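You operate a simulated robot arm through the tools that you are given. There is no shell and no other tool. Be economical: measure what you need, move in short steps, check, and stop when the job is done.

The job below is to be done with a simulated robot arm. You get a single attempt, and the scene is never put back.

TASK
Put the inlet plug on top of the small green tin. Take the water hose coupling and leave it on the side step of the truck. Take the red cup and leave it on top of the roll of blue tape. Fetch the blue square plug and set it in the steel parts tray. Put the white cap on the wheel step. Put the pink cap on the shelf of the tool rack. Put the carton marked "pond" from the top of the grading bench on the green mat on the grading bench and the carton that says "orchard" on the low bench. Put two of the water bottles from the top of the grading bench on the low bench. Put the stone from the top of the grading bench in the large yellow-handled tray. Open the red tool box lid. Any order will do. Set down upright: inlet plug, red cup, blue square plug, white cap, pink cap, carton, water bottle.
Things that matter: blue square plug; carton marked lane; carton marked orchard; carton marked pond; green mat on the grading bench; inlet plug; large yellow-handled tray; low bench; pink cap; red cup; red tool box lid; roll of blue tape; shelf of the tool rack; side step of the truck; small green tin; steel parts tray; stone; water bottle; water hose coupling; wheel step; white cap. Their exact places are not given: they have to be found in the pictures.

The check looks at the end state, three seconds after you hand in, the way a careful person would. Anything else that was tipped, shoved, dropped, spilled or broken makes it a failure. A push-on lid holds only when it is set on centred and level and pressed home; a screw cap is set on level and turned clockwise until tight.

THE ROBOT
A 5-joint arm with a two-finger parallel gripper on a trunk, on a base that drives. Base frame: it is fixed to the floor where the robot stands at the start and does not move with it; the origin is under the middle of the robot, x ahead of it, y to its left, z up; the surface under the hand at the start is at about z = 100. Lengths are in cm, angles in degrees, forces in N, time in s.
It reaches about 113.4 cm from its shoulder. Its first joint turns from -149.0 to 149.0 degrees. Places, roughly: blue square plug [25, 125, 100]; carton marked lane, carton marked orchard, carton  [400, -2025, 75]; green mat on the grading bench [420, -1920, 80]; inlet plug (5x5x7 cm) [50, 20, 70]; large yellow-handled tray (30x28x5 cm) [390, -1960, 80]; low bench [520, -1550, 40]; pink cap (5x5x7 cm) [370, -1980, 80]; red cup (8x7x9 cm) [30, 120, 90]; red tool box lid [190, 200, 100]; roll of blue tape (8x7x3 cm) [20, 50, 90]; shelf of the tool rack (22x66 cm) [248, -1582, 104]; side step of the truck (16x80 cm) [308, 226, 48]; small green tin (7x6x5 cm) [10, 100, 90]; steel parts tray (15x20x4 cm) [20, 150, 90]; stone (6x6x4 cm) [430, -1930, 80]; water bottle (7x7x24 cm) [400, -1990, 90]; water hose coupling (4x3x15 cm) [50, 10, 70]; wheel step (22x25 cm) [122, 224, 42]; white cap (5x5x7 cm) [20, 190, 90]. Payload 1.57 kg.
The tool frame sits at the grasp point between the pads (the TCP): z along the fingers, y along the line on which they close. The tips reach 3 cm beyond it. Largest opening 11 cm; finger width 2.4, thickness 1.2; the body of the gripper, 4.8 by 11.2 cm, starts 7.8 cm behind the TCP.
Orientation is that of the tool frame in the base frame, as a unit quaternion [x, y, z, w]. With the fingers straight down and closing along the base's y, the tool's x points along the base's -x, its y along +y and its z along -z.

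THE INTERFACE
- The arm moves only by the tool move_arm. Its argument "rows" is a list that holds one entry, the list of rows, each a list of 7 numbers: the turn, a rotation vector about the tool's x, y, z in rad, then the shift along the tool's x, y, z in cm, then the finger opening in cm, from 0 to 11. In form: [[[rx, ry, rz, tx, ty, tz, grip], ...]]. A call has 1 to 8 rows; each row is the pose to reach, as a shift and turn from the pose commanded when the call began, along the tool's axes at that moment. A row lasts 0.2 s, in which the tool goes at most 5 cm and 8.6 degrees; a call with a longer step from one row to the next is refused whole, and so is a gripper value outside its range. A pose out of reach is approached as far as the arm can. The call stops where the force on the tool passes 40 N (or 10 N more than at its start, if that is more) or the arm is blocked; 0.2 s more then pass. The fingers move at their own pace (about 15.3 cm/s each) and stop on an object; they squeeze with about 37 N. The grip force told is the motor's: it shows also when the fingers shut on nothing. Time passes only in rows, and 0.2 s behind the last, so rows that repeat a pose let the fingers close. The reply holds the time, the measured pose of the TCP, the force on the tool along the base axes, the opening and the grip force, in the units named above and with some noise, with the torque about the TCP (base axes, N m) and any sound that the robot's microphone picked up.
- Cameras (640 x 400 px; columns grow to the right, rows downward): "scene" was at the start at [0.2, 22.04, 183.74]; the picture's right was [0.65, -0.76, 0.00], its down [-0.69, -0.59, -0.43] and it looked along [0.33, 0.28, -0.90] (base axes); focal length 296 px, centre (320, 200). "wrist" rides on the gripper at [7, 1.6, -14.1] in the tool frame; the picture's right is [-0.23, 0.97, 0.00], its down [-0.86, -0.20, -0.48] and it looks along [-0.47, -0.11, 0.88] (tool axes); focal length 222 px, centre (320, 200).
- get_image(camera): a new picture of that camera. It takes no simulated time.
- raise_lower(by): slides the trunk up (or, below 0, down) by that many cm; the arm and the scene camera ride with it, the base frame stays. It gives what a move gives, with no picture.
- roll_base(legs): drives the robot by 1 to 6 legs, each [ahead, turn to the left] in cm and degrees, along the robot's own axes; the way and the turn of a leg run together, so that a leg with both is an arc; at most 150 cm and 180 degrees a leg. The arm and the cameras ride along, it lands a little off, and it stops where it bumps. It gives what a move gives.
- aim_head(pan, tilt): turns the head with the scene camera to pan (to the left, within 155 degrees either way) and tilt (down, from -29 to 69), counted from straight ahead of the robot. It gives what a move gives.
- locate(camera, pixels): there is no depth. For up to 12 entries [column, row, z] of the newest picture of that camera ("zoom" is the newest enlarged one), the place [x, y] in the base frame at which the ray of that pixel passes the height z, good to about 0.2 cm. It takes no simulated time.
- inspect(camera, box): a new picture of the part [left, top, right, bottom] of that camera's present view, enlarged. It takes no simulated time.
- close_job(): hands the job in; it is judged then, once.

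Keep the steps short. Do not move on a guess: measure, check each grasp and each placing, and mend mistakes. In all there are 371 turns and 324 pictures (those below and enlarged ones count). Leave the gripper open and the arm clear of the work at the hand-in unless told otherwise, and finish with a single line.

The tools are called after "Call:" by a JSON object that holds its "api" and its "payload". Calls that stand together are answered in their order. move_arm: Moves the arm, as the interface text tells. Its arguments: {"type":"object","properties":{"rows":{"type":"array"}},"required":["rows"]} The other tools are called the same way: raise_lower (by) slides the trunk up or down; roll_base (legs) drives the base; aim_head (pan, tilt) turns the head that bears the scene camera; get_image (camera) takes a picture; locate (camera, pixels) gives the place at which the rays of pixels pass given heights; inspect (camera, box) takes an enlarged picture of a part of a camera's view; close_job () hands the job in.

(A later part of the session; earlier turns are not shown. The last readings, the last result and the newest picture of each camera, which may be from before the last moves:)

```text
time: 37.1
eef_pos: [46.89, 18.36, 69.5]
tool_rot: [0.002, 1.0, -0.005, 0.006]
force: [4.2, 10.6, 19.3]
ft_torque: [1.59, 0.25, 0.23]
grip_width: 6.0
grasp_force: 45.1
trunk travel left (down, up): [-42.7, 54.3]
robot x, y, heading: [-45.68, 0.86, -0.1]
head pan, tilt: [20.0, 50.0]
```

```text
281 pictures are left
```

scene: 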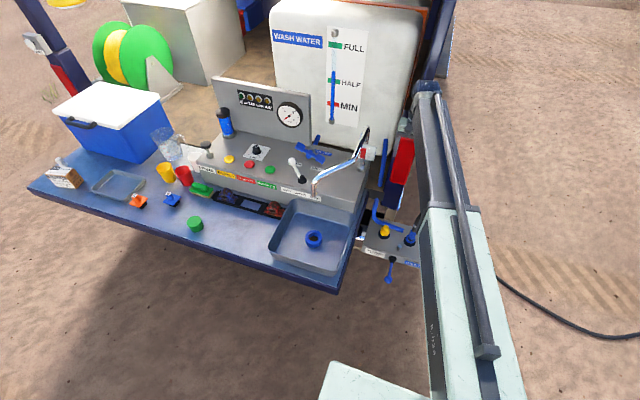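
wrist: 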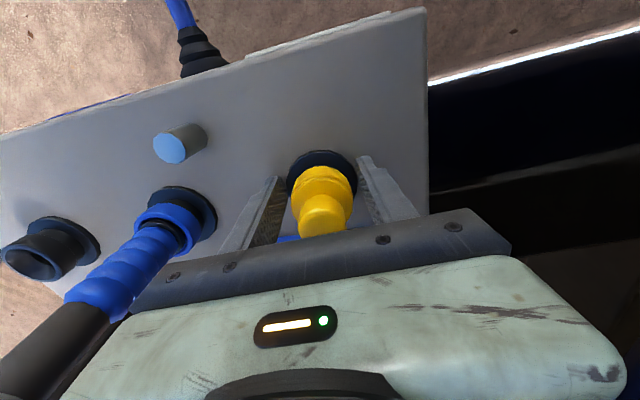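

Fingers pinched the dark socket collar (6 cm wide), tips too low. Open, raise 2, and close on the yellow knob.

Call:
{"api": "move_arm", "payload": {"rows": [[[0, 0, 0, 0, 0, 0, 8], [0, 0, 0, 0, 0, 0, 8]]]}}

Call:
{"api": "raise_lower", "payload": {"by": 1.8}}

Call:
{"api": "move_arm", "payload": {"rows": [[[0, 0, 0, -0.2, 0, 0, 4], [0, 0, 0, -0.2, 0, 0, 0], [0, 0, 0, -0.2, 0, 0, 0]]]}}

Call:
{"api": "get_image", "payload": {"camera": "wrist"}}

```text
time: 37.7
eef_pos: [46.85, 18.1, 69.52]
tool_rot: [0.002, 1.0, -0.006, 0.006]
force: [-2.5, -14.6, 15.0]
ft_torque: [0.17, 0.28, 0.24]
grip_width: 6.7
grasp_force: 0.0
trunk travel left (down, up): [-42.7, 54.3]
robot x, y, heading: [-45.59, 1.17, -0.4]
head pan, tilt: [20.0, 50.0]
```

```text
time: 38.3
eef_pos: [46.96, 18.38, 71.17]
tool_rot: [0.001, 1.0, -0.005, 0.005]
force: [1.3, 0.2, 0.1]
ft_torque: [0.0, 0.0, -0.02]
grip_width: 8.02
grasp_force: 0.1
trunk travel left (down, up): [-44.5, 52.5]
robot x, y, heading: [-45.6, 1.1, -0.4]
head pan, tilt: [20.0, 50.0]
```

```text
time: 39.1
eef_pos: [47.09, 18.39, 71.13]
tool_rot: [0.001, 1.0, -0.005, 0.005]
force: [-17.1, 7.1, -8.4]
ft_torque: [0.39, 0.38, -0.04]
grip_width: 4.84
grasp_force: 45.2
trunk travel left (down, up): [-44.5, 52.5]
robot x, y, heading: [-45.7, 0.9, 0.2]
head pan, tilt: [20.0, 50.0]
```

```text
280 pictures are left
```

wrist: 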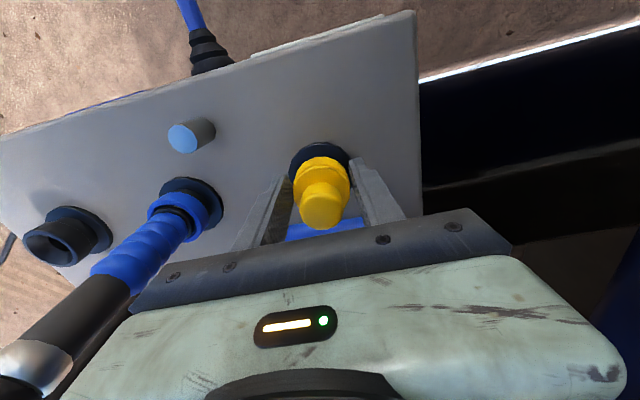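

Gripped the yellow ring (4.84). Pull up 2 and see.

Call:
{"api": "raise_lower", "payload": {"by": 2}}

Call:
{"api": "get_image", "payload": {"camera": "wrist"}}

```text
time: 39.4
eef_pos: [47.09, 18.37, 71.13]
tool_rot: [0.002, 1.0, -0.005, 0.003]
force: [2.1, 1.9, -14.4]
ft_torque: [-0.83, 0.72, -0.14]
grip_width: 4.84
grasp_force: 45.0
trunk travel left (down, up): [-44.7, 52.3]
robot x, y, heading: [-45.82, 1.16, -0.3]
head pan, tilt: [20.0, 50.0]
stopped: the force on the tool passed its limit at 54 N (the readings are from after the stop); the commanded pose is now the measured one
```

```text
279 pictures are left
```

wrist: 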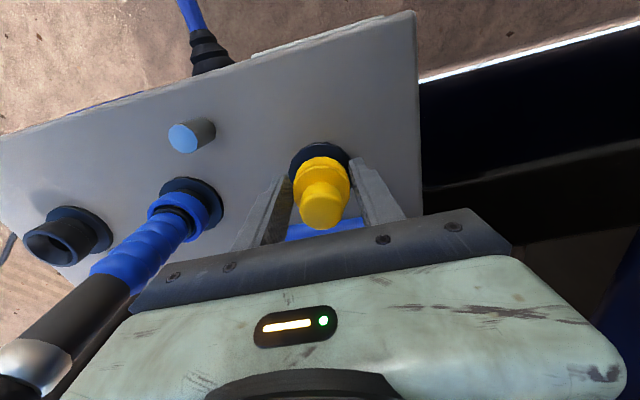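

It's locked in. Try turning counter-clockwise (seen from above): negative about tool z, ~60°.

Call:
{"api": "move_arm", "payload": {"rows": [[[0, 0, -0.14, 0, 0, 0, 0], [0, 0, -0.28, 0, 0, 0, 0], [0, 0, -0.42, 0, 0, 0, 0], [0, 0, -0.56, 0, 0, 0, 0], [0, 0, -0.7, 0, 0, 0, 0], [0, 0, -0.84, 0, 0, 0, 0], [0, 0, -0.98, 0, 0, 0, 0], [0, 0, -1.12, 0, 0, 0, 0]]]}}

Call:
{"api": "get_image", "payload": {"camera": "wrist"}}

```text
time: 40.7
eef_pos: [46.82, 17.78, 71.29]
tool_rot: [-0.347, 0.938, -0.008, -0.002]
force: [0.1, -6.0, -10.6]
ft_torque: [0.31, 0.45, -0.07]
grip_width: 4.8
grasp_force: 44.7
trunk travel left (down, up): [-44.7, 52.3]
robot x, y, heading: [-45.59, 0.73, -0.2]
head pan, tilt: [20.0, 50.0]
stopped in row 6: the force on the tool passed its limit at 71 N (the readings are from after the stop); the commanded pose is now the measured one
```

```text
278 pictures are left
```

wrist: 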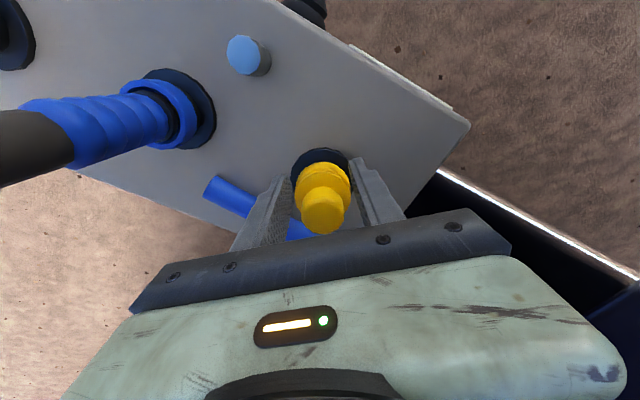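

Turned about 40° until it stopped, maybe the bayonet stop. Try pulling up.

Call:
{"api": "raise_lower", "payload": {"by": 2}}

Call:
{"api": "get_image", "payload": {"camera": "wrist"}}

```text
time: 41.0
eef_pos: [46.92, 17.84, 71.31]
tool_rot: [-0.347, 0.938, -0.007, -0.006]
force: [3.7, -0.1, -27.0]
ft_torque: [-0.15, 1.17, -0.16]
grip_width: 4.84
grasp_force: 45.0
trunk travel left (down, up): [-44.9, 52.1]
robot x, y, heading: [-45.73, 0.91, -0.3]
head pan, tilt: [20.0, 50.0]
stopped: the force on the tool passed its limit at 55 N (the readings are from after the stop); the commanded pose is now the measured one
```

```text
277 pictures are left
```

wrist: 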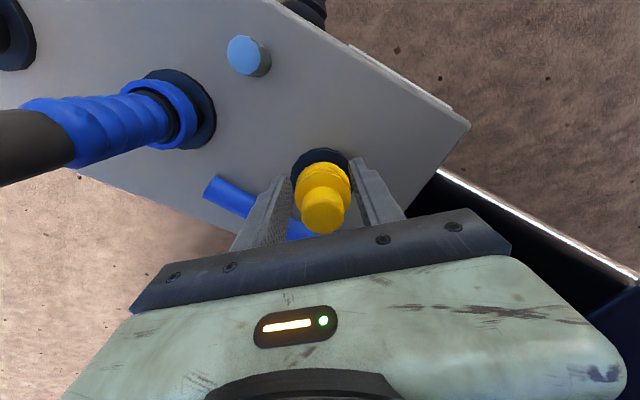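

Still held: likely a screw thread. Open, centre on the knob (about 0.4 toward tool -x), regrip and keep turning.

Call:
{"api": "move_arm", "payload": {"rows": [[[0, 0, 0, 0, 0, 0, 6.5], [0, 0, 0, -0.4, 0, 0, 6.5], [0, 0, 0, -0.4, 0, 0, 0], [0, 0, 0, -0.4, 0, 0, 0]]]}}

Call:
{"api": "move_arm", "payload": {"rows": [[[0, 0, -0.14, 0, 0, 0, 0], [0, 0, -0.28, 0, 0, 0, 0], [0, 0, -0.42, 0, 0, 0, 0], [0, 0, -0.56, 0, 0, 0, 0], [0, 0, -0.7, 0, 0, 0, 0], [0, 0, -0.84, 0, 0, 0, 0]]]}}

Call:
{"api": "get_image", "payload": {"camera": "wrist"}}

```text
time: 42.0
eef_pos: [46.89, 17.86, 71.55]
tool_rot: [-0.347, 0.938, -0.009, -0.003]
force: [6.7, -3.9, 4.5]
ft_torque: [-0.35, -0.23, -0.07]
grip_width: 4.85
grasp_force: 45.0
trunk travel left (down, up): [-44.9, 52.1]
robot x, y, heading: [-45.61, 1.14, -0.2]
head pan, tilt: [20.0, 50.0]
```

```text
time: 43.1
eef_pos: [47.2, 17.43, 71.55]
tool_rot: [-0.594, 0.804, -0.012, -0.007]
force: [7.1, -4.7, -0.9]
ft_torque: [-0.44, 0.9, -0.18]
grip_width: 4.55
grasp_force: 45.1
trunk travel left (down, up): [-44.9, 52.1]
robot x, y, heading: [-45.51, 1.17, -0.2]
head pan, tilt: [20.0, 50.0]
stopped in row 5: the force on the tool passed its limit at 42 N (the readings are from after the stop); the commanded pose is now the measured one
```

```text
276 pictures are left
```

wrist: 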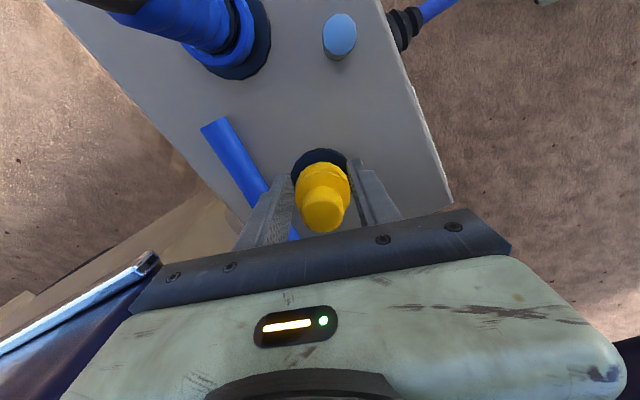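

Now turned to 73°. Pull again.

Call:
{"api": "raise_lower", "payload": {"by": 2}}

Call:
{"api": "get_image", "payload": {"camera": "wrist"}}

```text
time: 43.5
eef_pos: [47.27, 17.53, 71.5]
tool_rot: [-0.595, 0.804, -0.011, -0.009]
force: [4.4, -0.5, -25.5]
ft_torque: [-0.27, 1.27, -0.29]
grip_width: 4.55
grasp_force: 44.7
trunk travel left (down, up): [-45.2, 51.8]
robot x, y, heading: [-45.63, 1.2, -0.2]
head pan, tilt: [20.0, 50.0]
stopped: the force on the tool passed its limit at 56 N (the readings are from after the stop); the commanded pose is now the measured one
```

```text
275 pictures are left
```

wrist: 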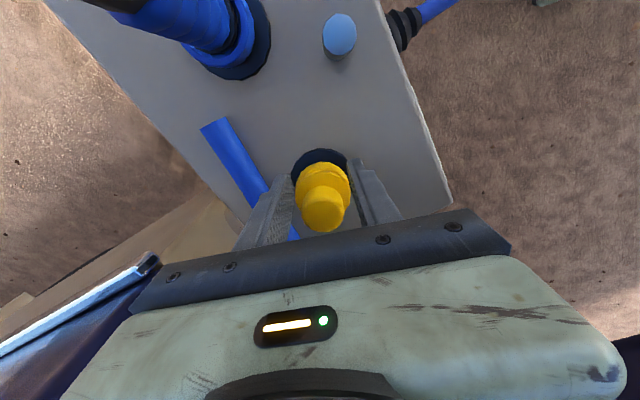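

Still locked. Let me open, rise a bit and look closely at the plug's shape.

Call:
{"api": "move_arm", "payload": {"rows": [[[0, 0, 0, 0, 0, 0, 7], [0, 0, 0, 0, 0, 0, 7]]]}}

Call:
{"api": "raise_lower", "payload": {"by": 6}}

Call:
{"api": "inspect", "payload": {"camera": "wrist", "box": [260, 110, 380, 220]}}

Call:
{"api": "inspect", "payload": {"camera": "scene", "box": [360, 110, 440, 180]}}

```text
time: 44.0
eef_pos: [47.03, 17.44, 71.93]
tool_rot: [-0.595, 0.803, -0.011, -0.008]
force: [0.1, 0.8, -0.7]
ft_torque: [-0.01, 0.03, 0.0]
grip_width: 7.01
grasp_force: 0.0
trunk travel left (down, up): [-45.2, 51.8]
robot x, y, heading: [-45.38, 1.14, -0.3]
head pan, tilt: [20.0, 50.0]
```

```text
time: 45.0
eef_pos: [47.07, 17.35, 77.77]
tool_rot: [-0.594, 0.804, -0.011, -0.007]
force: [-0.3, 0.2, 1.1]
ft_torque: [0.03, -0.02, -0.02]
grip_width: 7.01
grasp_force: 0.0
trunk travel left (down, up): [-51.2, 45.8]
robot x, y, heading: [-45.71, 1.15, -0.2]
head pan, tilt: [20.0, 50.0]
```

```text
3.64 times, centred on (320, 165) of wrist
```

zoom: 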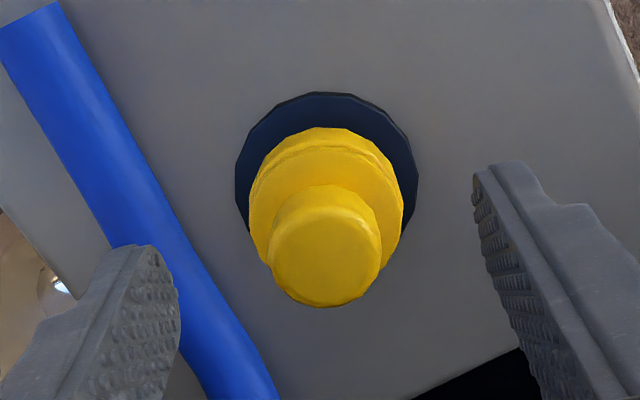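

```text
5.71 times, centred on (400, 145) of scene
```

zoom: 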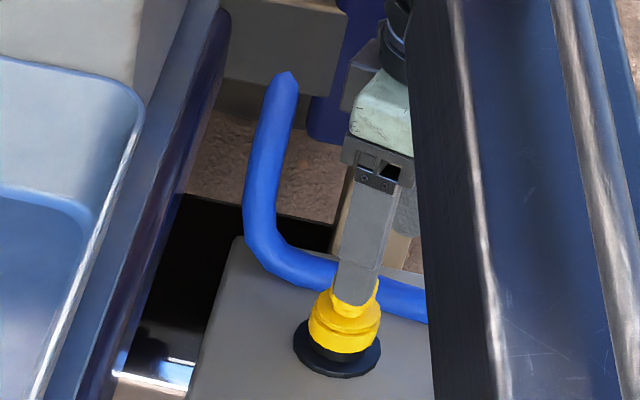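

The TCP is about 0.8 off the plug axis (toward tool -x). Correct, lower, regrip.

Call:
{"api": "move_arm", "payload": {"rows": [[[0, 0, 0, -0.8, 0, 0, 7]]]}}

Call:
{"api": "raise_lower", "payload": {"by": -6}}

Call:
{"api": "inspect", "payload": {"camera": "wrist", "box": [240, 120, 400, 240]}}

```text
time: 45.5
eef_pos: [47.24, 18.13, 77.89]
tool_rot: [-0.595, 0.804, -0.01, -0.008]
force: [0.8, 0.5, -0.1]
ft_torque: [0.02, 0.0, 0.03]
grip_width: 6.99
grasp_force: 0.1
trunk travel left (down, up): [-51.2, 45.8]
robot x, y, heading: [-45.55, 0.68, 0.3]
head pan, tilt: [20.0, 50.0]
```

```text
time: 46.5
eef_pos: [47.32, 18.15, 71.76]
tool_rot: [-0.595, 0.804, -0.012, -0.008]
force: [0.3, -0.6, -0.8]
ft_torque: [0.03, 0.02, -0.02]
grip_width: 6.99
grasp_force: 0.2
trunk travel left (down, up): [-45.2, 51.8]
robot x, y, heading: [-45.83, 0.92, -0.2]
head pan, tilt: [20.0, 50.0]
```

```text
3.33 times, centred on (320, 180) of wrist
```

zoom: 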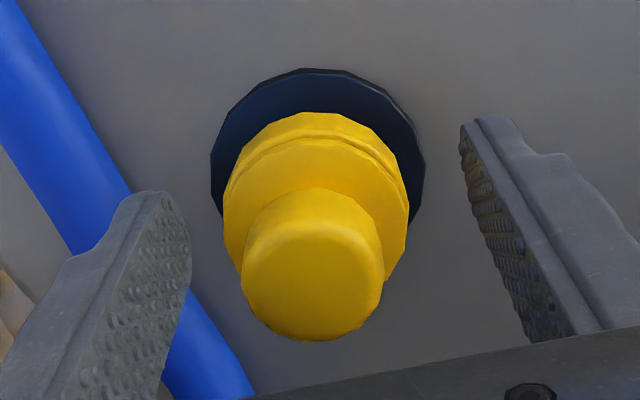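

Grip and turn counter-clockwise again.

Call:
{"api": "move_arm", "payload": {"rows": [[[0, 0, 0, 0, 0, 0, 4], [0, 0, 0, 0, 0, 0, 0], [0, 0, -0.14, 0, 0, 0, 0], [0, 0, -0.28, 0, 0, 0, 0], [0, 0, -0.42, 0, 0, 0, 0], [0, 0, -0.56, 0, 0, 0, 0], [0, 0, -0.7, 0, 0, 0, 0], [0, 0, -0.84, 0, 0, 0, 0]]]}}

Call:
{"api": "raise_lower", "payload": {"by": 1}}

```text
time: 47.6
eef_pos: [47.59, 17.65, 71.77]
tool_rot: [0.718, -0.696, 0.015, 0.01]
force: [4.2, -4.0, 0.7]
ft_torque: [-0.3, 0.5, 0.61]
grip_width: 4.85
grasp_force: 44.8
trunk travel left (down, up): [-45.2, 51.8]
robot x, y, heading: [-45.42, 1.1, -0.3]
head pan, tilt: [20.0, 50.0]
stopped in row 5: the force on the tool passed its limit at 51 N (the readings are from after the stop); the commanded pose is now the measured one
```

```text
time: 48.0
eef_pos: [47.63, 17.57, 71.86]
tool_rot: [0.718, -0.696, 0.013, 0.013]
force: [6.1, -1.0, -27.8]
ft_torque: [-0.19, 1.04, 0.07]
grip_width: 4.82
grasp_force: 44.3
trunk travel left (down, up): [-45.5, 51.5]
robot x, y, heading: [-45.51, 0.64, -0.0]
head pan, tilt: [20.0, 50.0]
stopped: the force on the tool passed its limit at 58 N (the readings are from after the stop); the commanded pose is now the measured one
```

Solving the slip geometry: plug axis is at ≈(47.55,18.4). Release, rise a bit, rotate back and recentre there, and check the pipe's clearance.

Call:
{"api": "move_arm", "payload": {"rows": [[[0, 0, 0, 0, 0, 0, 6.6], [0, 0, 0, 0, 0, 0, 6.6]]]}}

Call:
{"api": "raise_lower", "payload": {"by": 6}}

Call:
{"api": "move_arm", "payload": {"rows": [[[0, 0, 0.15, 0, 0, 0, 6.6], [0, 0, 0.3, 0, 0, 0, 6.6], [0, 0, 0.45, 0, 0, 0, 6.6], [0, 0, 0.6, 0, 0, 0, 6.6], [0, 0, 0.75, 0, 0, 0, 6.6], [0, 0, 0.9, 0, 0, 0, 6.6], [0, 0, 1.05, 0, 0, 0, 6.6], [0, 0, 1.2, 0, 0, 0, 6.6]]]}}

Call:
{"api": "get_image", "payload": {"camera": "wrist"}}

```text
time: 48.6
eef_pos: [47.3, 17.5, 72.38]
tool_rot: [0.717, -0.696, 0.013, 0.012]
force: [-0.8, -0.3, 0.2]
ft_torque: [0.03, -0.02, -0.01]
grip_width: 6.6
grasp_force: 0.1
trunk travel left (down, up): [-45.5, 51.5]
robot x, y, heading: [-45.27, 1.04, -0.2]
head pan, tilt: [20.0, 50.0]
```

```text
time: 49.6
eef_pos: [47.44, 17.49, 78.26]
tool_rot: [0.717, -0.697, 0.013, 0.011]
force: [0.6, -0.2, 0.1]
ft_torque: [-0.01, -0.02, -0.01]
grip_width: 6.6
grasp_force: 0.1
trunk travel left (down, up): [-51.5, 45.5]
robot x, y, heading: [-45.44, 1.08, -0.2]
head pan, tilt: [20.0, 50.0]
```

```text
time: 51.4
eef_pos: [47.36, 17.7, 78.2]
tool_rot: [-0.198, 0.98, -0.017, -0.003]
force: [0.4, -0.1, 0.4]
ft_torque: [0.0, 0.03, -0.01]
grip_width: 6.6
grasp_force: 0.1
trunk travel left (down, up): [-51.5, 45.5]
robot x, y, heading: [-45.33, 1.32, -0.1]
head pan, tilt: [20.0, 50.0]
```

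```text
271 pictures are left
```

wrist: 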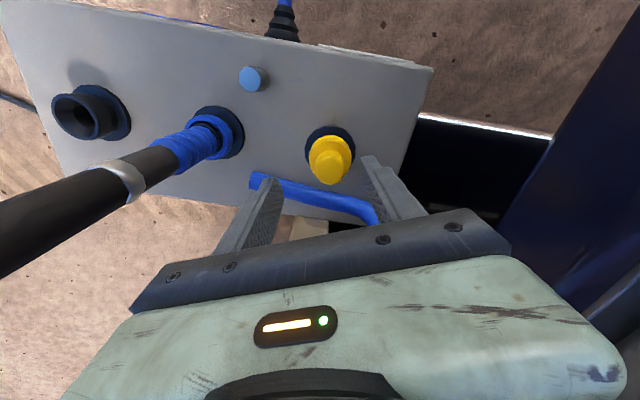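

Call:
{"api": "locate", "payload": {"camera": "wrist", "pixels": [[329, 173, 73.5], [329, 173, 72], [330, 149, 66], [330, 149, 65], [255, 182, 66], [370, 208, 66], [310, 195, 66], [215, 132, 66], [222, 128, 65]]}}

Call:
{"api": "inspect", "payload": {"camera": "wrist", "box": [240, 100, 440, 240]}}

```text
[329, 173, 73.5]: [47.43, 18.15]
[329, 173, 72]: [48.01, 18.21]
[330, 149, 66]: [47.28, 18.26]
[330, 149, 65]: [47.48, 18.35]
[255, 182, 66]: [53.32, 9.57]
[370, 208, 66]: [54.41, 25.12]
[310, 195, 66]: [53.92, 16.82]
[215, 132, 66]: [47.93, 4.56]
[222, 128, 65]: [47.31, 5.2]
```

```text
2.86 times, centred on (340, 170) of wrist
```

zoom: 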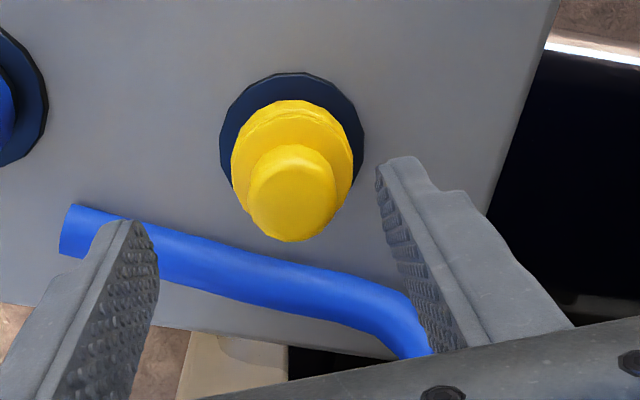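

Axis confirmed ≈(47.45,18.25). Recentre, rotate to a clockwise start, lower, grip and look.

Call:
{"api": "move_arm", "payload": {"rows": [[[0, 0, 0.15, -0.33, 0.51, 0, 6.6], [0, 0, 0.3, -0.33, 0.51, 0, 6.6], [0, 0, 0.45, -0.33, 0.51, 0, 6.6], [0, 0, 0.6, -0.33, 0.51, 0, 6.6], [0, 0, 0.75, -0.33, 0.51, 0, 6.6]]]}}

Call:
{"api": "raise_lower", "payload": {"by": -6}}

Call:
{"api": "move_arm", "payload": {"rows": [[[0, 0, 0, 0, 0, 0, 3], [0, 0, 0, 0, 0, 0, 0], [0, 0, 0, 0, 0, 0, 0]]]}}

Call:
{"api": "move_arm", "payload": {"rows": [[[0, 0, -0.1, 0, 0, 0, 0], [0, 0, -0.2, 0, 0, 0, 0], [0, 0, -0.3, 0, 0, 0, 0]]]}}

```text
time: 52.6
eef_pos: [47.46, 18.17, 78.24]
tool_rot: [0.174, 0.985, -0.017, 0.006]
force: [-0.3, -0.7, -0.4]
ft_torque: [0.0, -0.03, 0.01]
grip_width: 6.6
grasp_force: 0.0
trunk travel left (down, up): [-51.5, 45.5]
robot x, y, heading: [-45.78, 0.95, -0.1]
head pan, tilt: [20.0, 50.0]
```

```text
time: 53.6
eef_pos: [47.34, 18.08, 72.23]
tool_rot: [0.174, 0.985, -0.017, 0.006]
force: [-0.5, 0.3, -0.3]
ft_torque: [-0.02, 0.01, 0.01]
grip_width: 6.58
grasp_force: 0.0
trunk travel left (down, up): [-45.5, 51.5]
robot x, y, heading: [-45.68, 0.58, 0.1]
head pan, tilt: [20.0, 50.0]
```

```text
time: 54.4
eef_pos: [47.48, 18.45, 72.2]
tool_rot: [0.173, 0.985, -0.014, 0.008]
force: [2.1, 4.2, 1.4]
ft_torque: [-0.94, 0.08, -0.61]
grip_width: 4.52
grasp_force: 44.9
trunk travel left (down, up): [-45.5, 51.5]
robot x, y, heading: [-45.55, 1.23, -0.3]
head pan, tilt: [20.0, 50.0]
stopped in row 3: the force on the tool passed its limit at 41 N (the readings are from after the stop); the commanded pose is now the measured one
```

```text
time: 55.2
eef_pos: [47.51, 18.52, 72.16]
tool_rot: [0.024, 1.0, -0.015, 0.006]
force: [9.7, 9.0, -0.8]
ft_torque: [0.24, -0.31, -2.25]
grip_width: 4.83
grasp_force: 45.1
trunk travel left (down, up): [-45.5, 51.5]
robot x, y, heading: [-45.44, 1.08, 0.0]
head pan, tilt: [20.0, 50.0]
```

Resisting torque −2.25 N·m builds. Continue a bit and compare.

Call:
{"api": "move_arm", "payload": {"rows": [[[0, 0, -0.1, 0, 0, 0, 0], [0, 0, -0.2, 0, 0, 0, 0]]]}}

Call:
{"api": "move_arm", "payload": {"rows": [[[0, 0, -0.1, 0, 0, 0, 0], [0, 0, -0.2, 0, 0, 0, 0], [0, 0, -0.3, 0, 0, 0, 0]]]}}

```text
time: 55.8
eef_pos: [47.53, 18.46, 72.18]
tool_rot: [-0.077, 0.997, -0.015, 0.004]
force: [3.8, 6.4, -6.5]
ft_torque: [0.28, -0.1, -1.75]
grip_width: 4.77
grasp_force: 45.2
trunk travel left (down, up): [-45.5, 51.5]
robot x, y, heading: [-45.49, 1.16, -0.1]
head pan, tilt: [20.0, 50.0]
```

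```text
time: 56.6
eef_pos: [47.49, 18.53, 72.07]
tool_rot: [-0.224, 0.974, -0.016, 0.001]
force: [3.7, 7.4, -8.5]
ft_torque: [0.28, -0.15, -2.8]
grip_width: 4.59
grasp_force: 44.8
trunk travel left (down, up): [-45.5, 51.5]
robot x, y, heading: [-45.69, 1.18, -0.1]
head pan, tilt: [20.0, 50.0]
```

Now test the other direction for comparison.

Call:
{"api": "move_arm", "payload": {"rows": [[[0, 0, 0.1, 0, 0, 0, 0], [0, 0, 0.2, 0, 0, 0, 0], [0, 0, 0.3, 0, 0, 0, 0]]]}}

Call:
{"api": "move_arm", "payload": {"rows": [[[0, 0, 0.1, 0, 0, 0, 0], [0, 0, 0.2, 0, 0, 0, 0], [0, 0, 0.3, 0, 0, 0, 0]]]}}

Call:
{"api": "raise_lower", "payload": {"by": 1}}

```text
time: 57.4
eef_pos: [47.57, 18.54, 72.05]
tool_rot: [-0.078, 0.997, -0.014, 0.003]
force: [-10.4, 5.7, -13.1]
ft_torque: [0.27, 0.36, 2.37]
grip_width: 4.8
grasp_force: 44.6
trunk travel left (down, up): [-45.5, 51.5]
robot x, y, heading: [-45.91, 1.04, -0.2]
head pan, tilt: [20.0, 50.0]
```

```text
time: 58.2
eef_pos: [47.48, 18.49, 72.09]
tool_rot: [0.073, 0.997, -0.014, 0.007]
force: [-7.3, 10.5, -9.4]
ft_torque: [0.23, 0.21, 1.74]
grip_width: 4.78
grasp_force: 44.9
trunk travel left (down, up): [-45.5, 51.5]
robot x, y, heading: [-45.44, 1.08, -0.2]
head pan, tilt: [20.0, 50.0]
```

```text
time: 58.5
eef_pos: [47.35, 18.44, 72.14]
tool_rot: [0.075, 0.997, -0.015, 0.004]
force: [2.3, 2.9, -26.0]
ft_torque: [-0.69, 0.55, -0.21]
grip_width: 4.79
grasp_force: 45.2
trunk travel left (down, up): [-45.8, 51.2]
robot x, y, heading: [-45.54, 1.04, 0.1]
head pan, tilt: [20.0, 50.0]
stopped: the force on the tool passed its limit at 56 N (the readings are from after the stop); the commanded pose is now the measured one
```

Grip width varies only with hand angle, so the hand slips round a fixed thing — possibly I'm pinching the fixed black spigot beneath. Open, rise 2.5 and grip higher, on the knob only.

Call:
{"api": "move_arm", "payload": {"rows": [[[0, 0, 0, 0, 0, 0, 6.6], [0, 0, 0, 0, 0, 0, 6.6]]]}}

Call:
{"api": "raise_lower", "payload": {"by": 2.0}}

Call:
{"api": "move_arm", "payload": {"rows": [[[0, 0, 0, 0, 0, 0, 3], [0, 0, 0, 0, 0, 0, 0], [0, 0, 0, 0, 0, 0, 0]]]}}

Call:
{"api": "get_image", "payload": {"camera": "wrist"}}

Call:
{"api": "inspect", "payload": {"camera": "scene", "box": [360, 90, 440, 160]}}

```text
time: 59.1
eef_pos: [47.43, 18.3, 72.46]
tool_rot: [0.076, 0.997, -0.014, 0.005]
force: [-0.3, -0.7, 1.1]
ft_torque: [-0.01, 0.01, 0.03]
grip_width: 6.59
grasp_force: 0.0
trunk travel left (down, up): [-45.8, 51.2]
robot x, y, heading: [-45.82, 0.82, -0.2]
head pan, tilt: [20.0, 50.0]
```

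```text
time: 59.8
eef_pos: [47.34, 18.37, 74.4]
tool_rot: [0.075, 0.997, -0.015, 0.005]
force: [0.0, 0.3, 0.0]
ft_torque: [0.01, -0.01, -0.01]
grip_width: 6.59
grasp_force: 0.0
trunk travel left (down, up): [-47.8, 49.2]
robot x, y, heading: [-45.3, 0.83, -0.1]
head pan, tilt: [20.0, 50.0]
```

```text
time: 60.6
eef_pos: [47.34, 18.44, 74.38]
tool_rot: [0.076, 0.997, -0.014, 0.004]
force: [0.8, 1.0, 0.7]
ft_torque: [0.06, -0.05, 0.0]
grip_width: 2.7
grasp_force: 36.7
trunk travel left (down, up): [-47.8, 49.2]
robot x, y, heading: [-45.57, 0.97, -0.3]
head pan, tilt: [20.0, 50.0]
```

```text
269 pictures are left
```

wrist: 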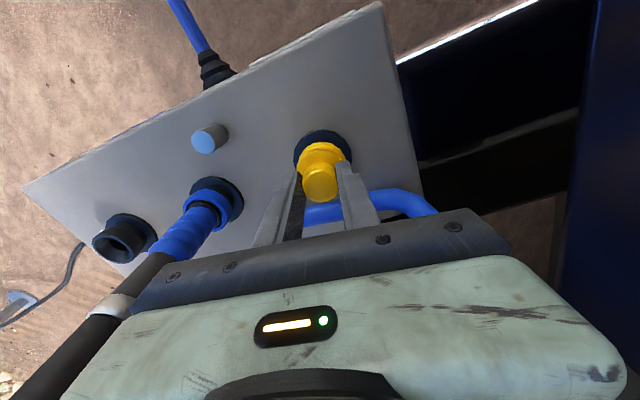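

```text
5.71 times, centred on (400, 125) of scene
```

zoom: 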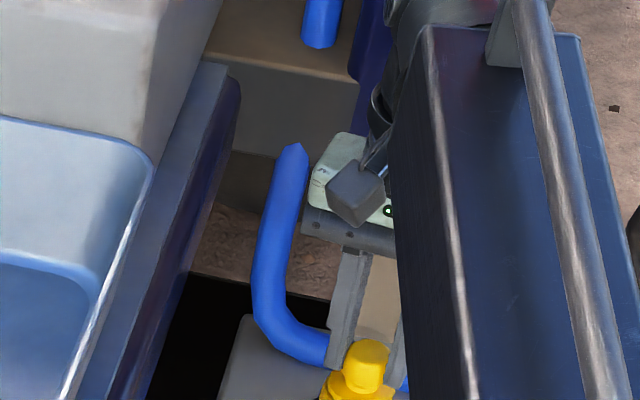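

Gripped the knob (2.7). Pull up.

Call:
{"api": "raise_lower", "payload": {"by": 2}}

Call:
{"api": "get_image", "payload": {"camera": "wrist"}}

```text
time: 61.3
eef_pos: [47.38, 18.34, 76.44]
tool_rot: [0.075, 0.997, -0.015, 0.004]
force: [0.0, -0.3, -0.8]
ft_torque: [-0.04, -0.03, -0.01]
grip_width: 2.71
grasp_force: 36.7
trunk travel left (down, up): [-49.8, 47.2]
robot x, y, heading: [-45.74, 1.23, -0.1]
head pan, tilt: [20.0, 50.0]
```

```text
267 pictures are left
```

wrist: 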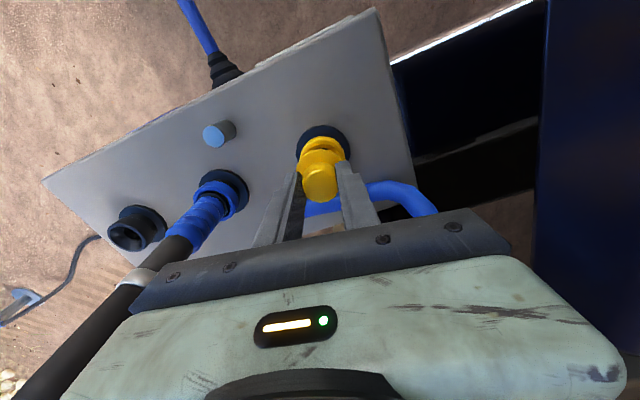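

It comes off freely. Raise fully.

Call:
{"api": "raise_lower", "payload": {"by": 47}}

Call:
{"api": "get_image", "payload": {"camera": "wrist"}}

```text
refused: 47 is not a number from -40 to 40
```

```text
266 pictures are left
```

wrist: 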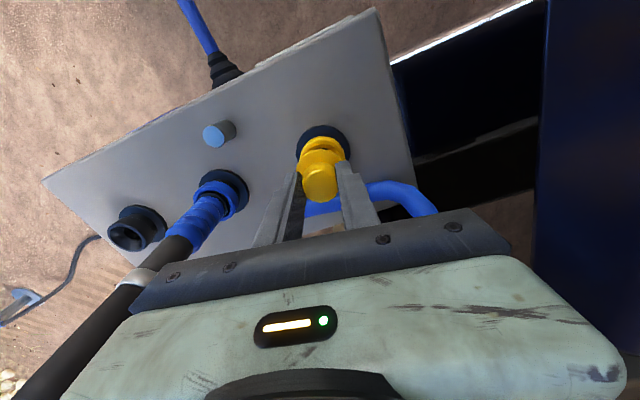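

Call:
{"api": "raise_lower", "payload": {"by": 40}}

Call:
{"api": "inspect", "payload": {"camera": "wrist", "box": [220, 80, 420, 240]}}

Call:
{"api": "get_image", "payload": {"camera": "scene"}}

```text
time: 65.1
eef_pos: [47.28, 18.43, 116.46]
tool_rot: [0.075, 0.997, -0.013, 0.005]
force: [0.2, -0.7, -1.1]
ft_torque: [-0.04, -0.01, 0.02]
grip_width: 2.67
grasp_force: 37.0
trunk travel left (down, up): [-89.8, 7.2]
robot x, y, heading: [-45.42, 1.23, 0.1]
head pan, tilt: [20.0, 50.0]
```

```text
2.50 times, centred on (320, 160) of wrist
```

zoom: 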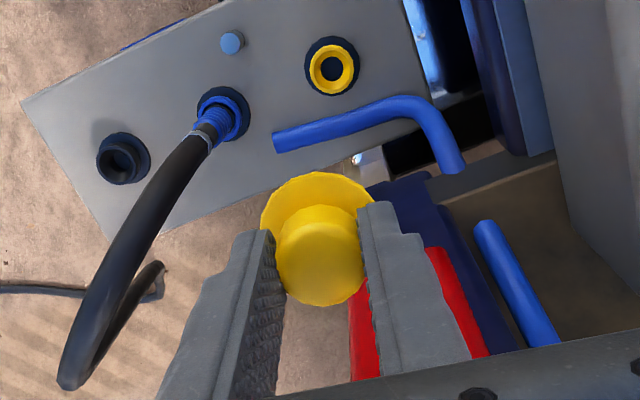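

```text
264 pictures are left
```

scene: 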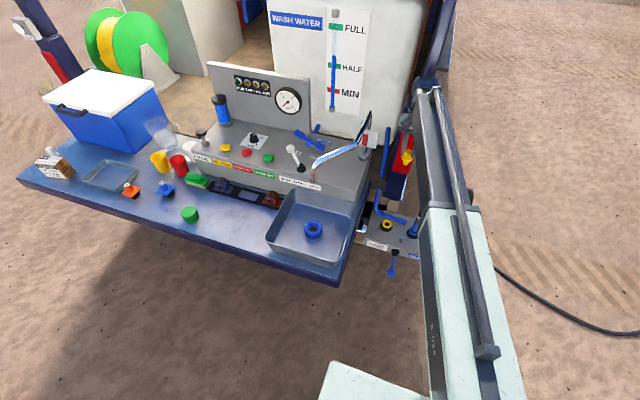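

The plug is free and clear. Retract along the way I came.

Call:
{"api": "move_arm", "payload": {"rows": [[[0, 0, -0.14, 4.8, 0.37, 0, 0], [0, 0, -0.14, 9.6, 0.74, 0, 0], [0, 0, -0.14, 14.4, 1.11, 0, 0], [0, 0, -0.14, 19.2, 1.5, 0, 0], [0, 0, -0.14, 24, 1.9, 0, 0], [0, 0, -0.14, 28.8, 2.3, 0, 0], [0, 0, -0.14, 33.6, 2.6, 0, 0], [0, 0, -0.14, 37.9, 4.5, 0, 0]]]}}

Call:
{"api": "move_arm", "payload": {"rows": [[[0, 0, 0, 4, 2, 0, 0], [0, 0, 0, 7.5, 5, 0, 0], [0, 0, 0, 11, 8.3, 0, 0], [0, 0, 0, 14.3, 11.6, 0, 0], [0, 0, 0, 17.5, 15, 0, 0], [0, 0, 0, 20, 19, 0, 0], [0, 0, 0, 20, 23.5, 0, 0], [0, 0, 0, 18, 28, 0, 0]]]}}

```text
time: 66.9
eef_pos: [10.54, 28.56, 116.44]
tool_rot: [0.005, 1.0, -0.014, 0.004]
force: [0.6, 1.2, -0.7]
ft_torque: [0.03, 0.01, -0.03]
grip_width: 2.66
grasp_force: 37.0
out of reach, approached as far as the arm can: row 4, 5, 6, 7, 8
trunk travel left (down, up): [-89.8, 7.2]
robot x, y, heading: [-45.76, 0.94, 0.1]
head pan, tilt: [20.0, 50.0]
```

```text
time: 68.7
eef_pos: [-7.24, 56.87, 116.56]
tool_rot: [0.005, 1.0, -0.015, 0.003]
force: [0.0, 0.4, -1.0]
ft_torque: [0.06, 0.0, -0.02]
grip_width: 2.69
grasp_force: 37.3
out of reach, approached as far as the arm can: row 5, 6, 7, 8
trunk travel left (down, up): [-89.8, 7.2]
robot x, y, heading: [-46.08, 1.17, 0.1]
head pan, tilt: [20.0, 50.0]
```

Extend toward the tin.

Call:
{"api": "move_arm", "payload": {"rows": [[[0, 0, 0, -2, 4.5, 0, 0], [0, 0, 0, -4, 9, 0, 0], [0, 0, 0, -6, 13.5, 0, 0], [0, 0, 0, -8, 18, 0, 0], [0, 0, 0, -10, 22.5, 0, 0], [0, 0, 0, -12, 27, 0, 0]]]}}

Call:
{"api": "get_image", "payload": {"camera": "wrist"}}

Call:
{"api": "get_image", "payload": {"camera": "scene"}}

```text
time: 70.1
eef_pos: [2.8, 78.93, 116.48]
tool_rot: [0.006, 1.0, -0.014, 0.005]
force: [0.0, 0.3, -0.9]
ft_torque: [0.0, 0.01, 0.0]
grip_width: 2.67
grasp_force: 36.6
out of reach, approached as far as the arm can: row 2, 3, 4, 5, 6
trunk travel left (down, up): [-89.8, 7.2]
robot x, y, heading: [-45.73, 1.71, 0.2]
head pan, tilt: [20.0, 50.0]
```

```text
263 pictures are left
```

wrist: 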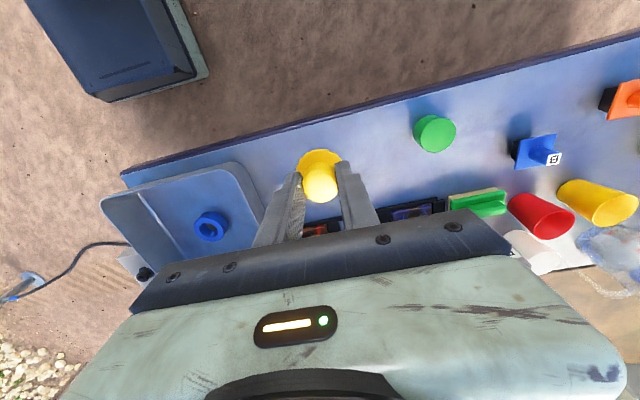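

```text
262 pictures are left
```

scene: 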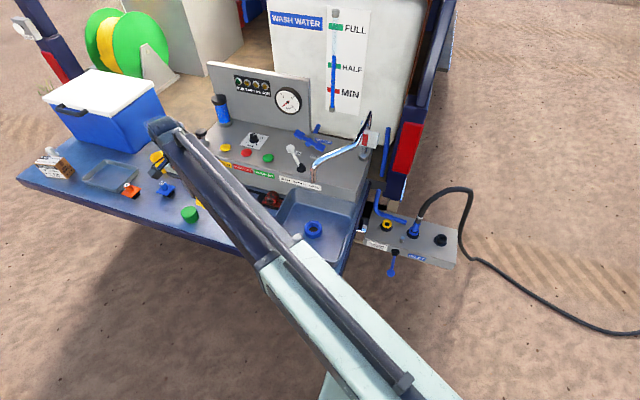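

Hand-down reach is about 92 cm, so the tin is out of reach from here. I'll retract the arm, turn the base right 90° and drive backward along the bench so the arm ends pointing at it.

Call:
{"api": "move_arm", "payload": {"rows": [[[0, 0, 0, 2.5, -4, 0, 0], [0, 0, 0, 5, -8, 0, 0], [0, 0, 0, 7.5, -12, 0, 0], [0, 0, 0, 10, -16, 0, 0], [0, 0, 0, 12.5, -20, 0, 0], [0, 0, 0, 15, -24, 0, 0], [0, 0, 0, 17.8, -28, 0, 0]]]}}

Call:
{"api": "roll_base", "payload": {"legs": [[0, -90]]}}

Call:
{"api": "aim_head", "payload": {"pan": 110, "tilt": 50}}

Call:
{"api": "get_image", "payload": {"camera": "scene"}}

```text
time: 71.7
eef_pos: [-15.46, 51.06, 116.44]
tool_rot: [0.004, 1.0, -0.014, 0.004]
force: [0.0, 0.6, -1.1]
ft_torque: [0.01, 0.0, -0.01]
grip_width: 2.63
grasp_force: 36.9
out of reach, approached as far as the arm can: row 3, 4, 5, 6, 7
trunk travel left (down, up): [-89.8, 7.2]
robot x, y, heading: [-45.17, 1.31, -0.1]
head pan, tilt: [20.0, 50.0]
```

```text
time: 75.9
eef_pos: [4.51, -29.15, 116.58]
tool_rot: [0.71, 0.704, -0.012, -0.008]
force: [-0.2, -0.5, 0.3]
ft_torque: [0.02, -0.03, 0.02]
grip_width: 2.64
grasp_force: 37.0
trunk travel left (down, up): [-89.8, 7.2]
robot x, y, heading: [-45.67, 1.04, -89.7]
head pan, tilt: [20.0, 50.0]
```

```text
time: 77.6
eef_pos: [4.59, -29.15, 116.52]
tool_rot: [0.71, 0.704, -0.013, -0.008]
force: [0.6, -0.5, -0.6]
ft_torque: [0.01, 0.01, -0.03]
grip_width: 2.61
grasp_force: 36.3
trunk travel left (down, up): [-89.8, 7.2]
robot x, y, heading: [-45.83, 1.37, -89.6]
head pan, tilt: [110.0, 50.0]
```

```text
261 pictures are left
```

scene: 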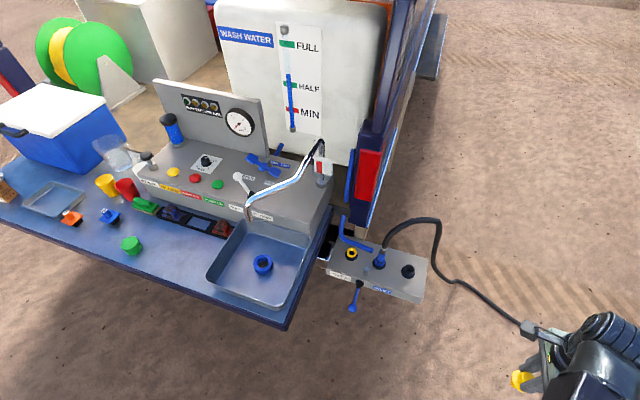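

Now drive backward 85 along the bench.

Call:
{"api": "roll_base", "payload": {"legs": [[-86, 0]]}}

Call:
{"api": "get_image", "payload": {"camera": "scene"}}

Call:
{"api": "get_image", "payload": {"camera": "wrist"}}

```text
time: 82.2
eef_pos: [4.04, 57.82, 116.53]
tool_rot: [0.706, 0.708, -0.014, -0.007]
force: [0.5, 0.4, 0.8]
ft_torque: [0.01, -0.01, -0.03]
grip_width: 2.65
grasp_force: 37.2
trunk travel left (down, up): [-89.8, 7.2]
robot x, y, heading: [-46.4, 87.44, -89.0]
head pan, tilt: [110.0, 50.0]
```

```text
260 pictures are left
```

scene: 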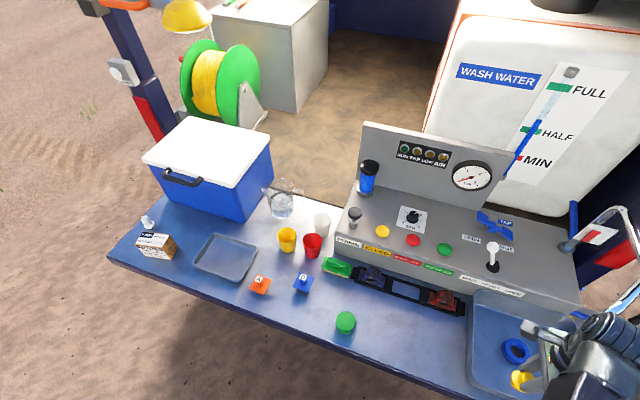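

```text
259 pictures are left
```

wrist: 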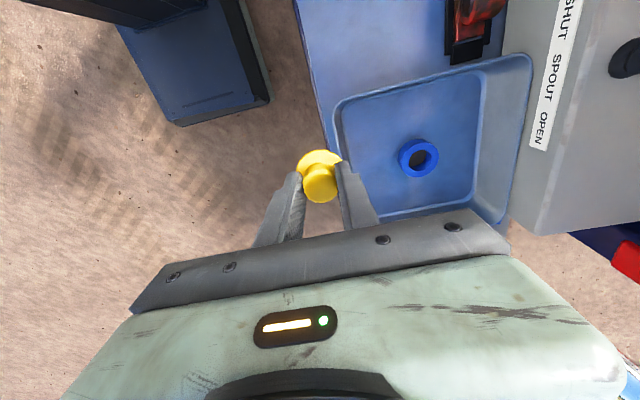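

Excellent view. Measure the tape (wrist) and the bench items (scene).

Call:
{"api": "locate", "payload": {"camera": "wrist", "pixels": [[418, 157, 87], [418, 157, 84], [300, 180, 84]]}}

Call:
{"api": "locate", "payload": {"camera": "scene", "pixels": [[345, 317, 95], [514, 350, 87], [302, 282, 93], [312, 240, 98], [228, 257, 91], [147, 221, 95], [345, 331, 90], [314, 257, 90], [155, 258, 90], [220, 283, 90]]}}

Call:
{"api": "inspect", "payload": {"camera": "scene", "box": [240, 180, 400, 340]}}

```text
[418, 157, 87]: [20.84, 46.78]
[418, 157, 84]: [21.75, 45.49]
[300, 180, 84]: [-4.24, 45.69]
```

```text
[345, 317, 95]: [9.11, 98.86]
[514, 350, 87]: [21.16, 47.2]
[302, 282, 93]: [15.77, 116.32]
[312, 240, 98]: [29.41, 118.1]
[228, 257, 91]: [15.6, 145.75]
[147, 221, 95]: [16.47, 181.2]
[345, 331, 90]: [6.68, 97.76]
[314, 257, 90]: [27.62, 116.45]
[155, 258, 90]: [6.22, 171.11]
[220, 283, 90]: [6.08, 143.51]
```

```text
2.50 times, centred on (320, 260) of scene
```

zoom: 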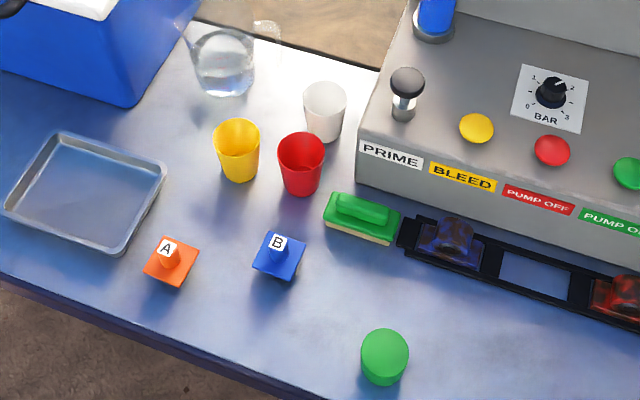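

Tin top centre ≈(9,98.5). Move the hand over it (tool x = base +y, tool y = base +x).

Call:
{"api": "move_arm", "payload": {"rows": [[[0, 0, 0, 4.9, 0.5, 0, 0], [0, 0, 0, 9.8, 1.0, 0, 0], [0, 0, 0, 14.7, 1.5, 0, 0], [0, 0, 0, 19.6, 2.0, 0, 0], [0, 0, 0, 24.5, 2.5, 0, 0], [0, 0, 0, 29.4, 3, 0, 0], [0, 0, 0, 34.3, 3.6, 0, 0], [0, 0, 0, 39.2, 4.4, 0, 0]]]}}

Call:
{"api": "get_image", "payload": {"camera": "wrist"}}

Call:
{"api": "get_image", "payload": {"camera": "scene"}}

```text
time: 84.0
eef_pos: [8.25, 96.61, 116.42]
tool_rot: [0.706, 0.708, -0.013, -0.007]
force: [0.0, -0.6, -0.1]
ft_torque: [-0.02, -0.03, -0.03]
grip_width: 2.64
grasp_force: 36.5
out of reach, approached as far as the arm can: row 7, 8
trunk travel left (down, up): [-89.8, 7.2]
robot x, y, heading: [-46.4, 87.21, -89.4]
head pan, tilt: [110.0, 50.0]
```

```text
257 pictures are left
```

wrist: 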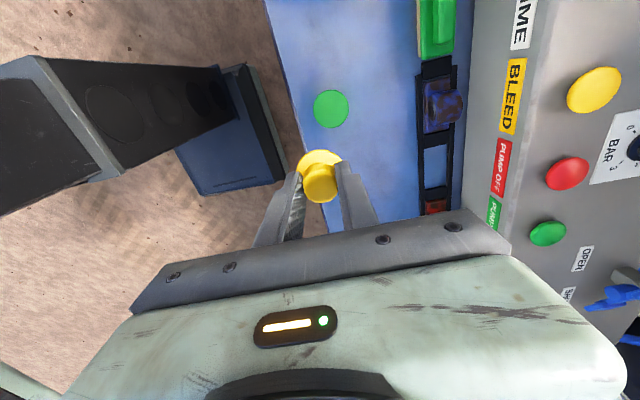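

```text
256 pictures are left
```

scene: 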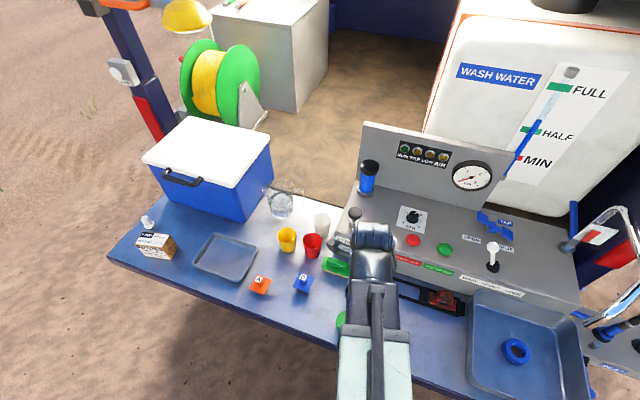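

Call:
{"api": "locate", "payload": {"camera": "wrist", "pixels": [[331, 108, 95], [331, 108, 94], [331, 123, 90]]}}

Call:
{"api": "inspect", "payload": {"camera": "wrist", "box": [240, 70, 400, 220]}}

```text
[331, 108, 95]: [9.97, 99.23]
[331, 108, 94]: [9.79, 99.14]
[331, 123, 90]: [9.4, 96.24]
```

```text
2.67 times, centred on (320, 145) of wrist
```

zoom: 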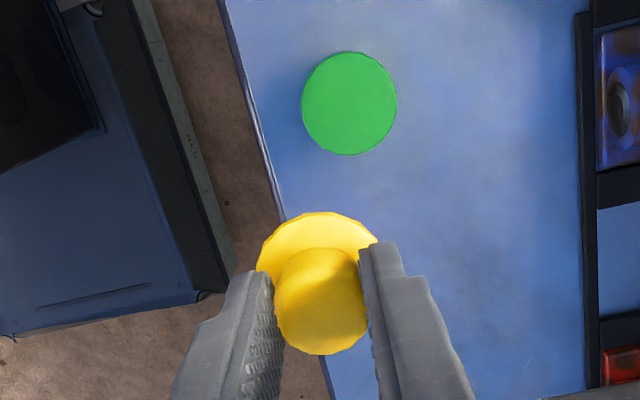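

Tin centre ≈(9.7,99.1), top ≈94–95. Shift over it.

Call:
{"api": "move_arm", "payload": {"rows": [[[0, 0, 0, 2.4, 1.4, 0, 0], [0, 0, 0, 2.4, 1.4, 0, 0]]]}}

Call:
{"api": "raise_lower", "payload": {"by": -11}}

Call:
{"api": "get_image", "payload": {"camera": "wrist"}}

Call:
{"api": "inspect", "payload": {"camera": "scene", "box": [280, 230, 440, 350]}}

```text
time: 84.5
eef_pos: [9.67, 98.99, 116.52]
tool_rot: [0.707, 0.708, -0.014, -0.008]
force: [-0.1, 0.6, -0.7]
ft_torque: [-0.02, 0.05, 0.05]
grip_width: 2.65
grasp_force: 37.3
trunk travel left (down, up): [-89.8, 7.2]
robot x, y, heading: [-46.38, 87.38, -89.1]
head pan, tilt: [110.0, 50.0]
```

```text
time: 86.0
eef_pos: [9.61, 99.07, 105.39]
tool_rot: [0.706, 0.708, -0.013, -0.007]
force: [0.7, 0.1, -0.5]
ft_torque: [-0.02, -0.02, -0.04]
grip_width: 2.63
grasp_force: 37.3
trunk travel left (down, up): [-78.8, 18.2]
robot x, y, heading: [-46.18, 87.23, -89.0]
head pan, tilt: [110.0, 50.0]
```

```text
254 pictures are left
```

wrist: 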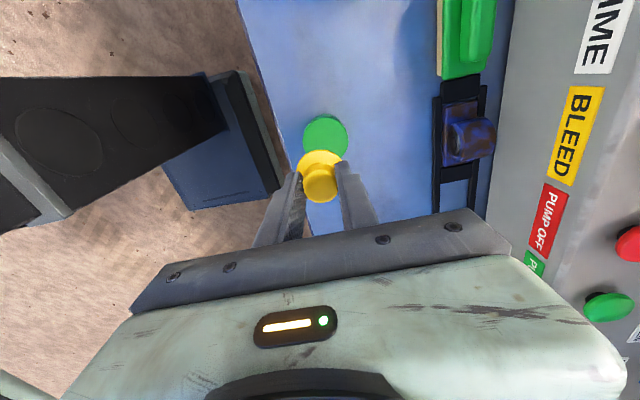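

```text
3.33 times, centred on (360, 290) of scene
```

zoom: 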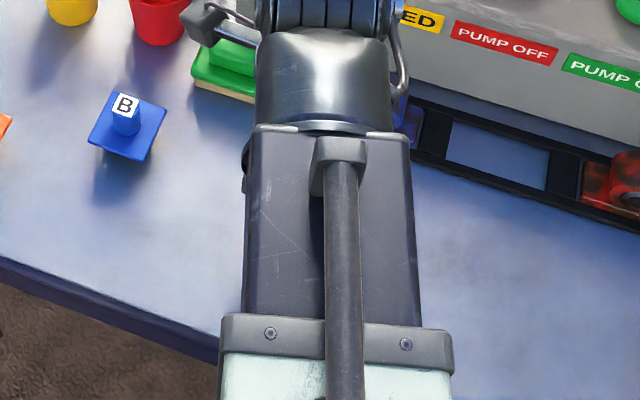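

Call:
{"api": "inspect", "payload": {"camera": "wrist", "box": [260, 90, 380, 220]}}

Call:
{"api": "locate", "payload": {"camera": "wrist", "pixels": [[325, 137, 95], [325, 137, 94], [320, 162, 101]]}}

```text
3.08 times, centred on (320, 155) of wrist
```

zoom: 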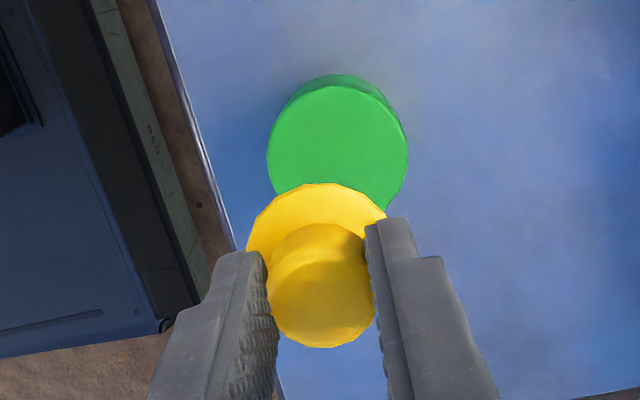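

```text
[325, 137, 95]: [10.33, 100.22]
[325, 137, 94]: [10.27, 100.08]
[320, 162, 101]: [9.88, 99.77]
```

Nudge slightly (+0.4 x, +0.3 y), then lower in steps.

Call:
{"api": "move_arm", "payload": {"rows": [[[0, 0, 0, 0.3, 0.4, 0, 0]]]}}

Call:
{"api": "raise_lower", "payload": {"by": -4}}

Call:
{"api": "inspect", "payload": {"camera": "wrist", "box": [260, 90, 380, 220]}}

```text
time: 86.4
eef_pos: [10.18, 99.25, 105.4]
tool_rot: [0.706, 0.708, -0.013, -0.008]
force: [-0.2, 0.1, -0.1]
ft_torque: [-0.01, 0.02, 0.05]
grip_width: 2.63
grasp_force: 37.3
trunk travel left (down, up): [-78.8, 18.2]
robot x, y, heading: [-46.5, 87.25, -89.4]
head pan, tilt: [110.0, 50.0]
```

```text
time: 87.2
eef_pos: [10.22, 99.32, 101.48]
tool_rot: [0.706, 0.708, -0.013, -0.008]
force: [-0.5, -0.2, -1.2]
ft_torque: [-0.04, -0.01, 0.03]
grip_width: 2.63
grasp_force: 37.3
trunk travel left (down, up): [-74.8, 22.2]
robot x, y, heading: [-46.06, 87.23, -89.1]
head pan, tilt: [110.0, 50.0]
```

```text
3.08 times, centred on (320, 155) of wrist
```

zoom: 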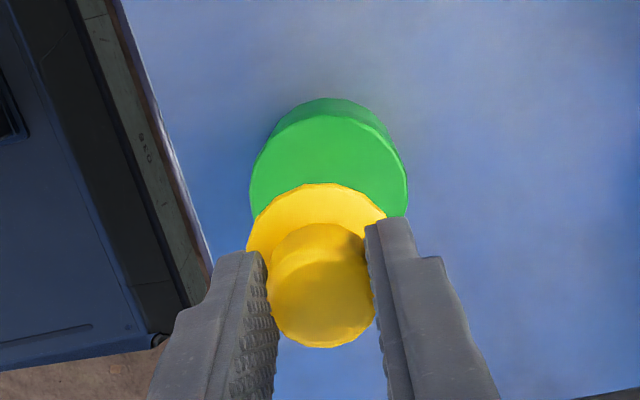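

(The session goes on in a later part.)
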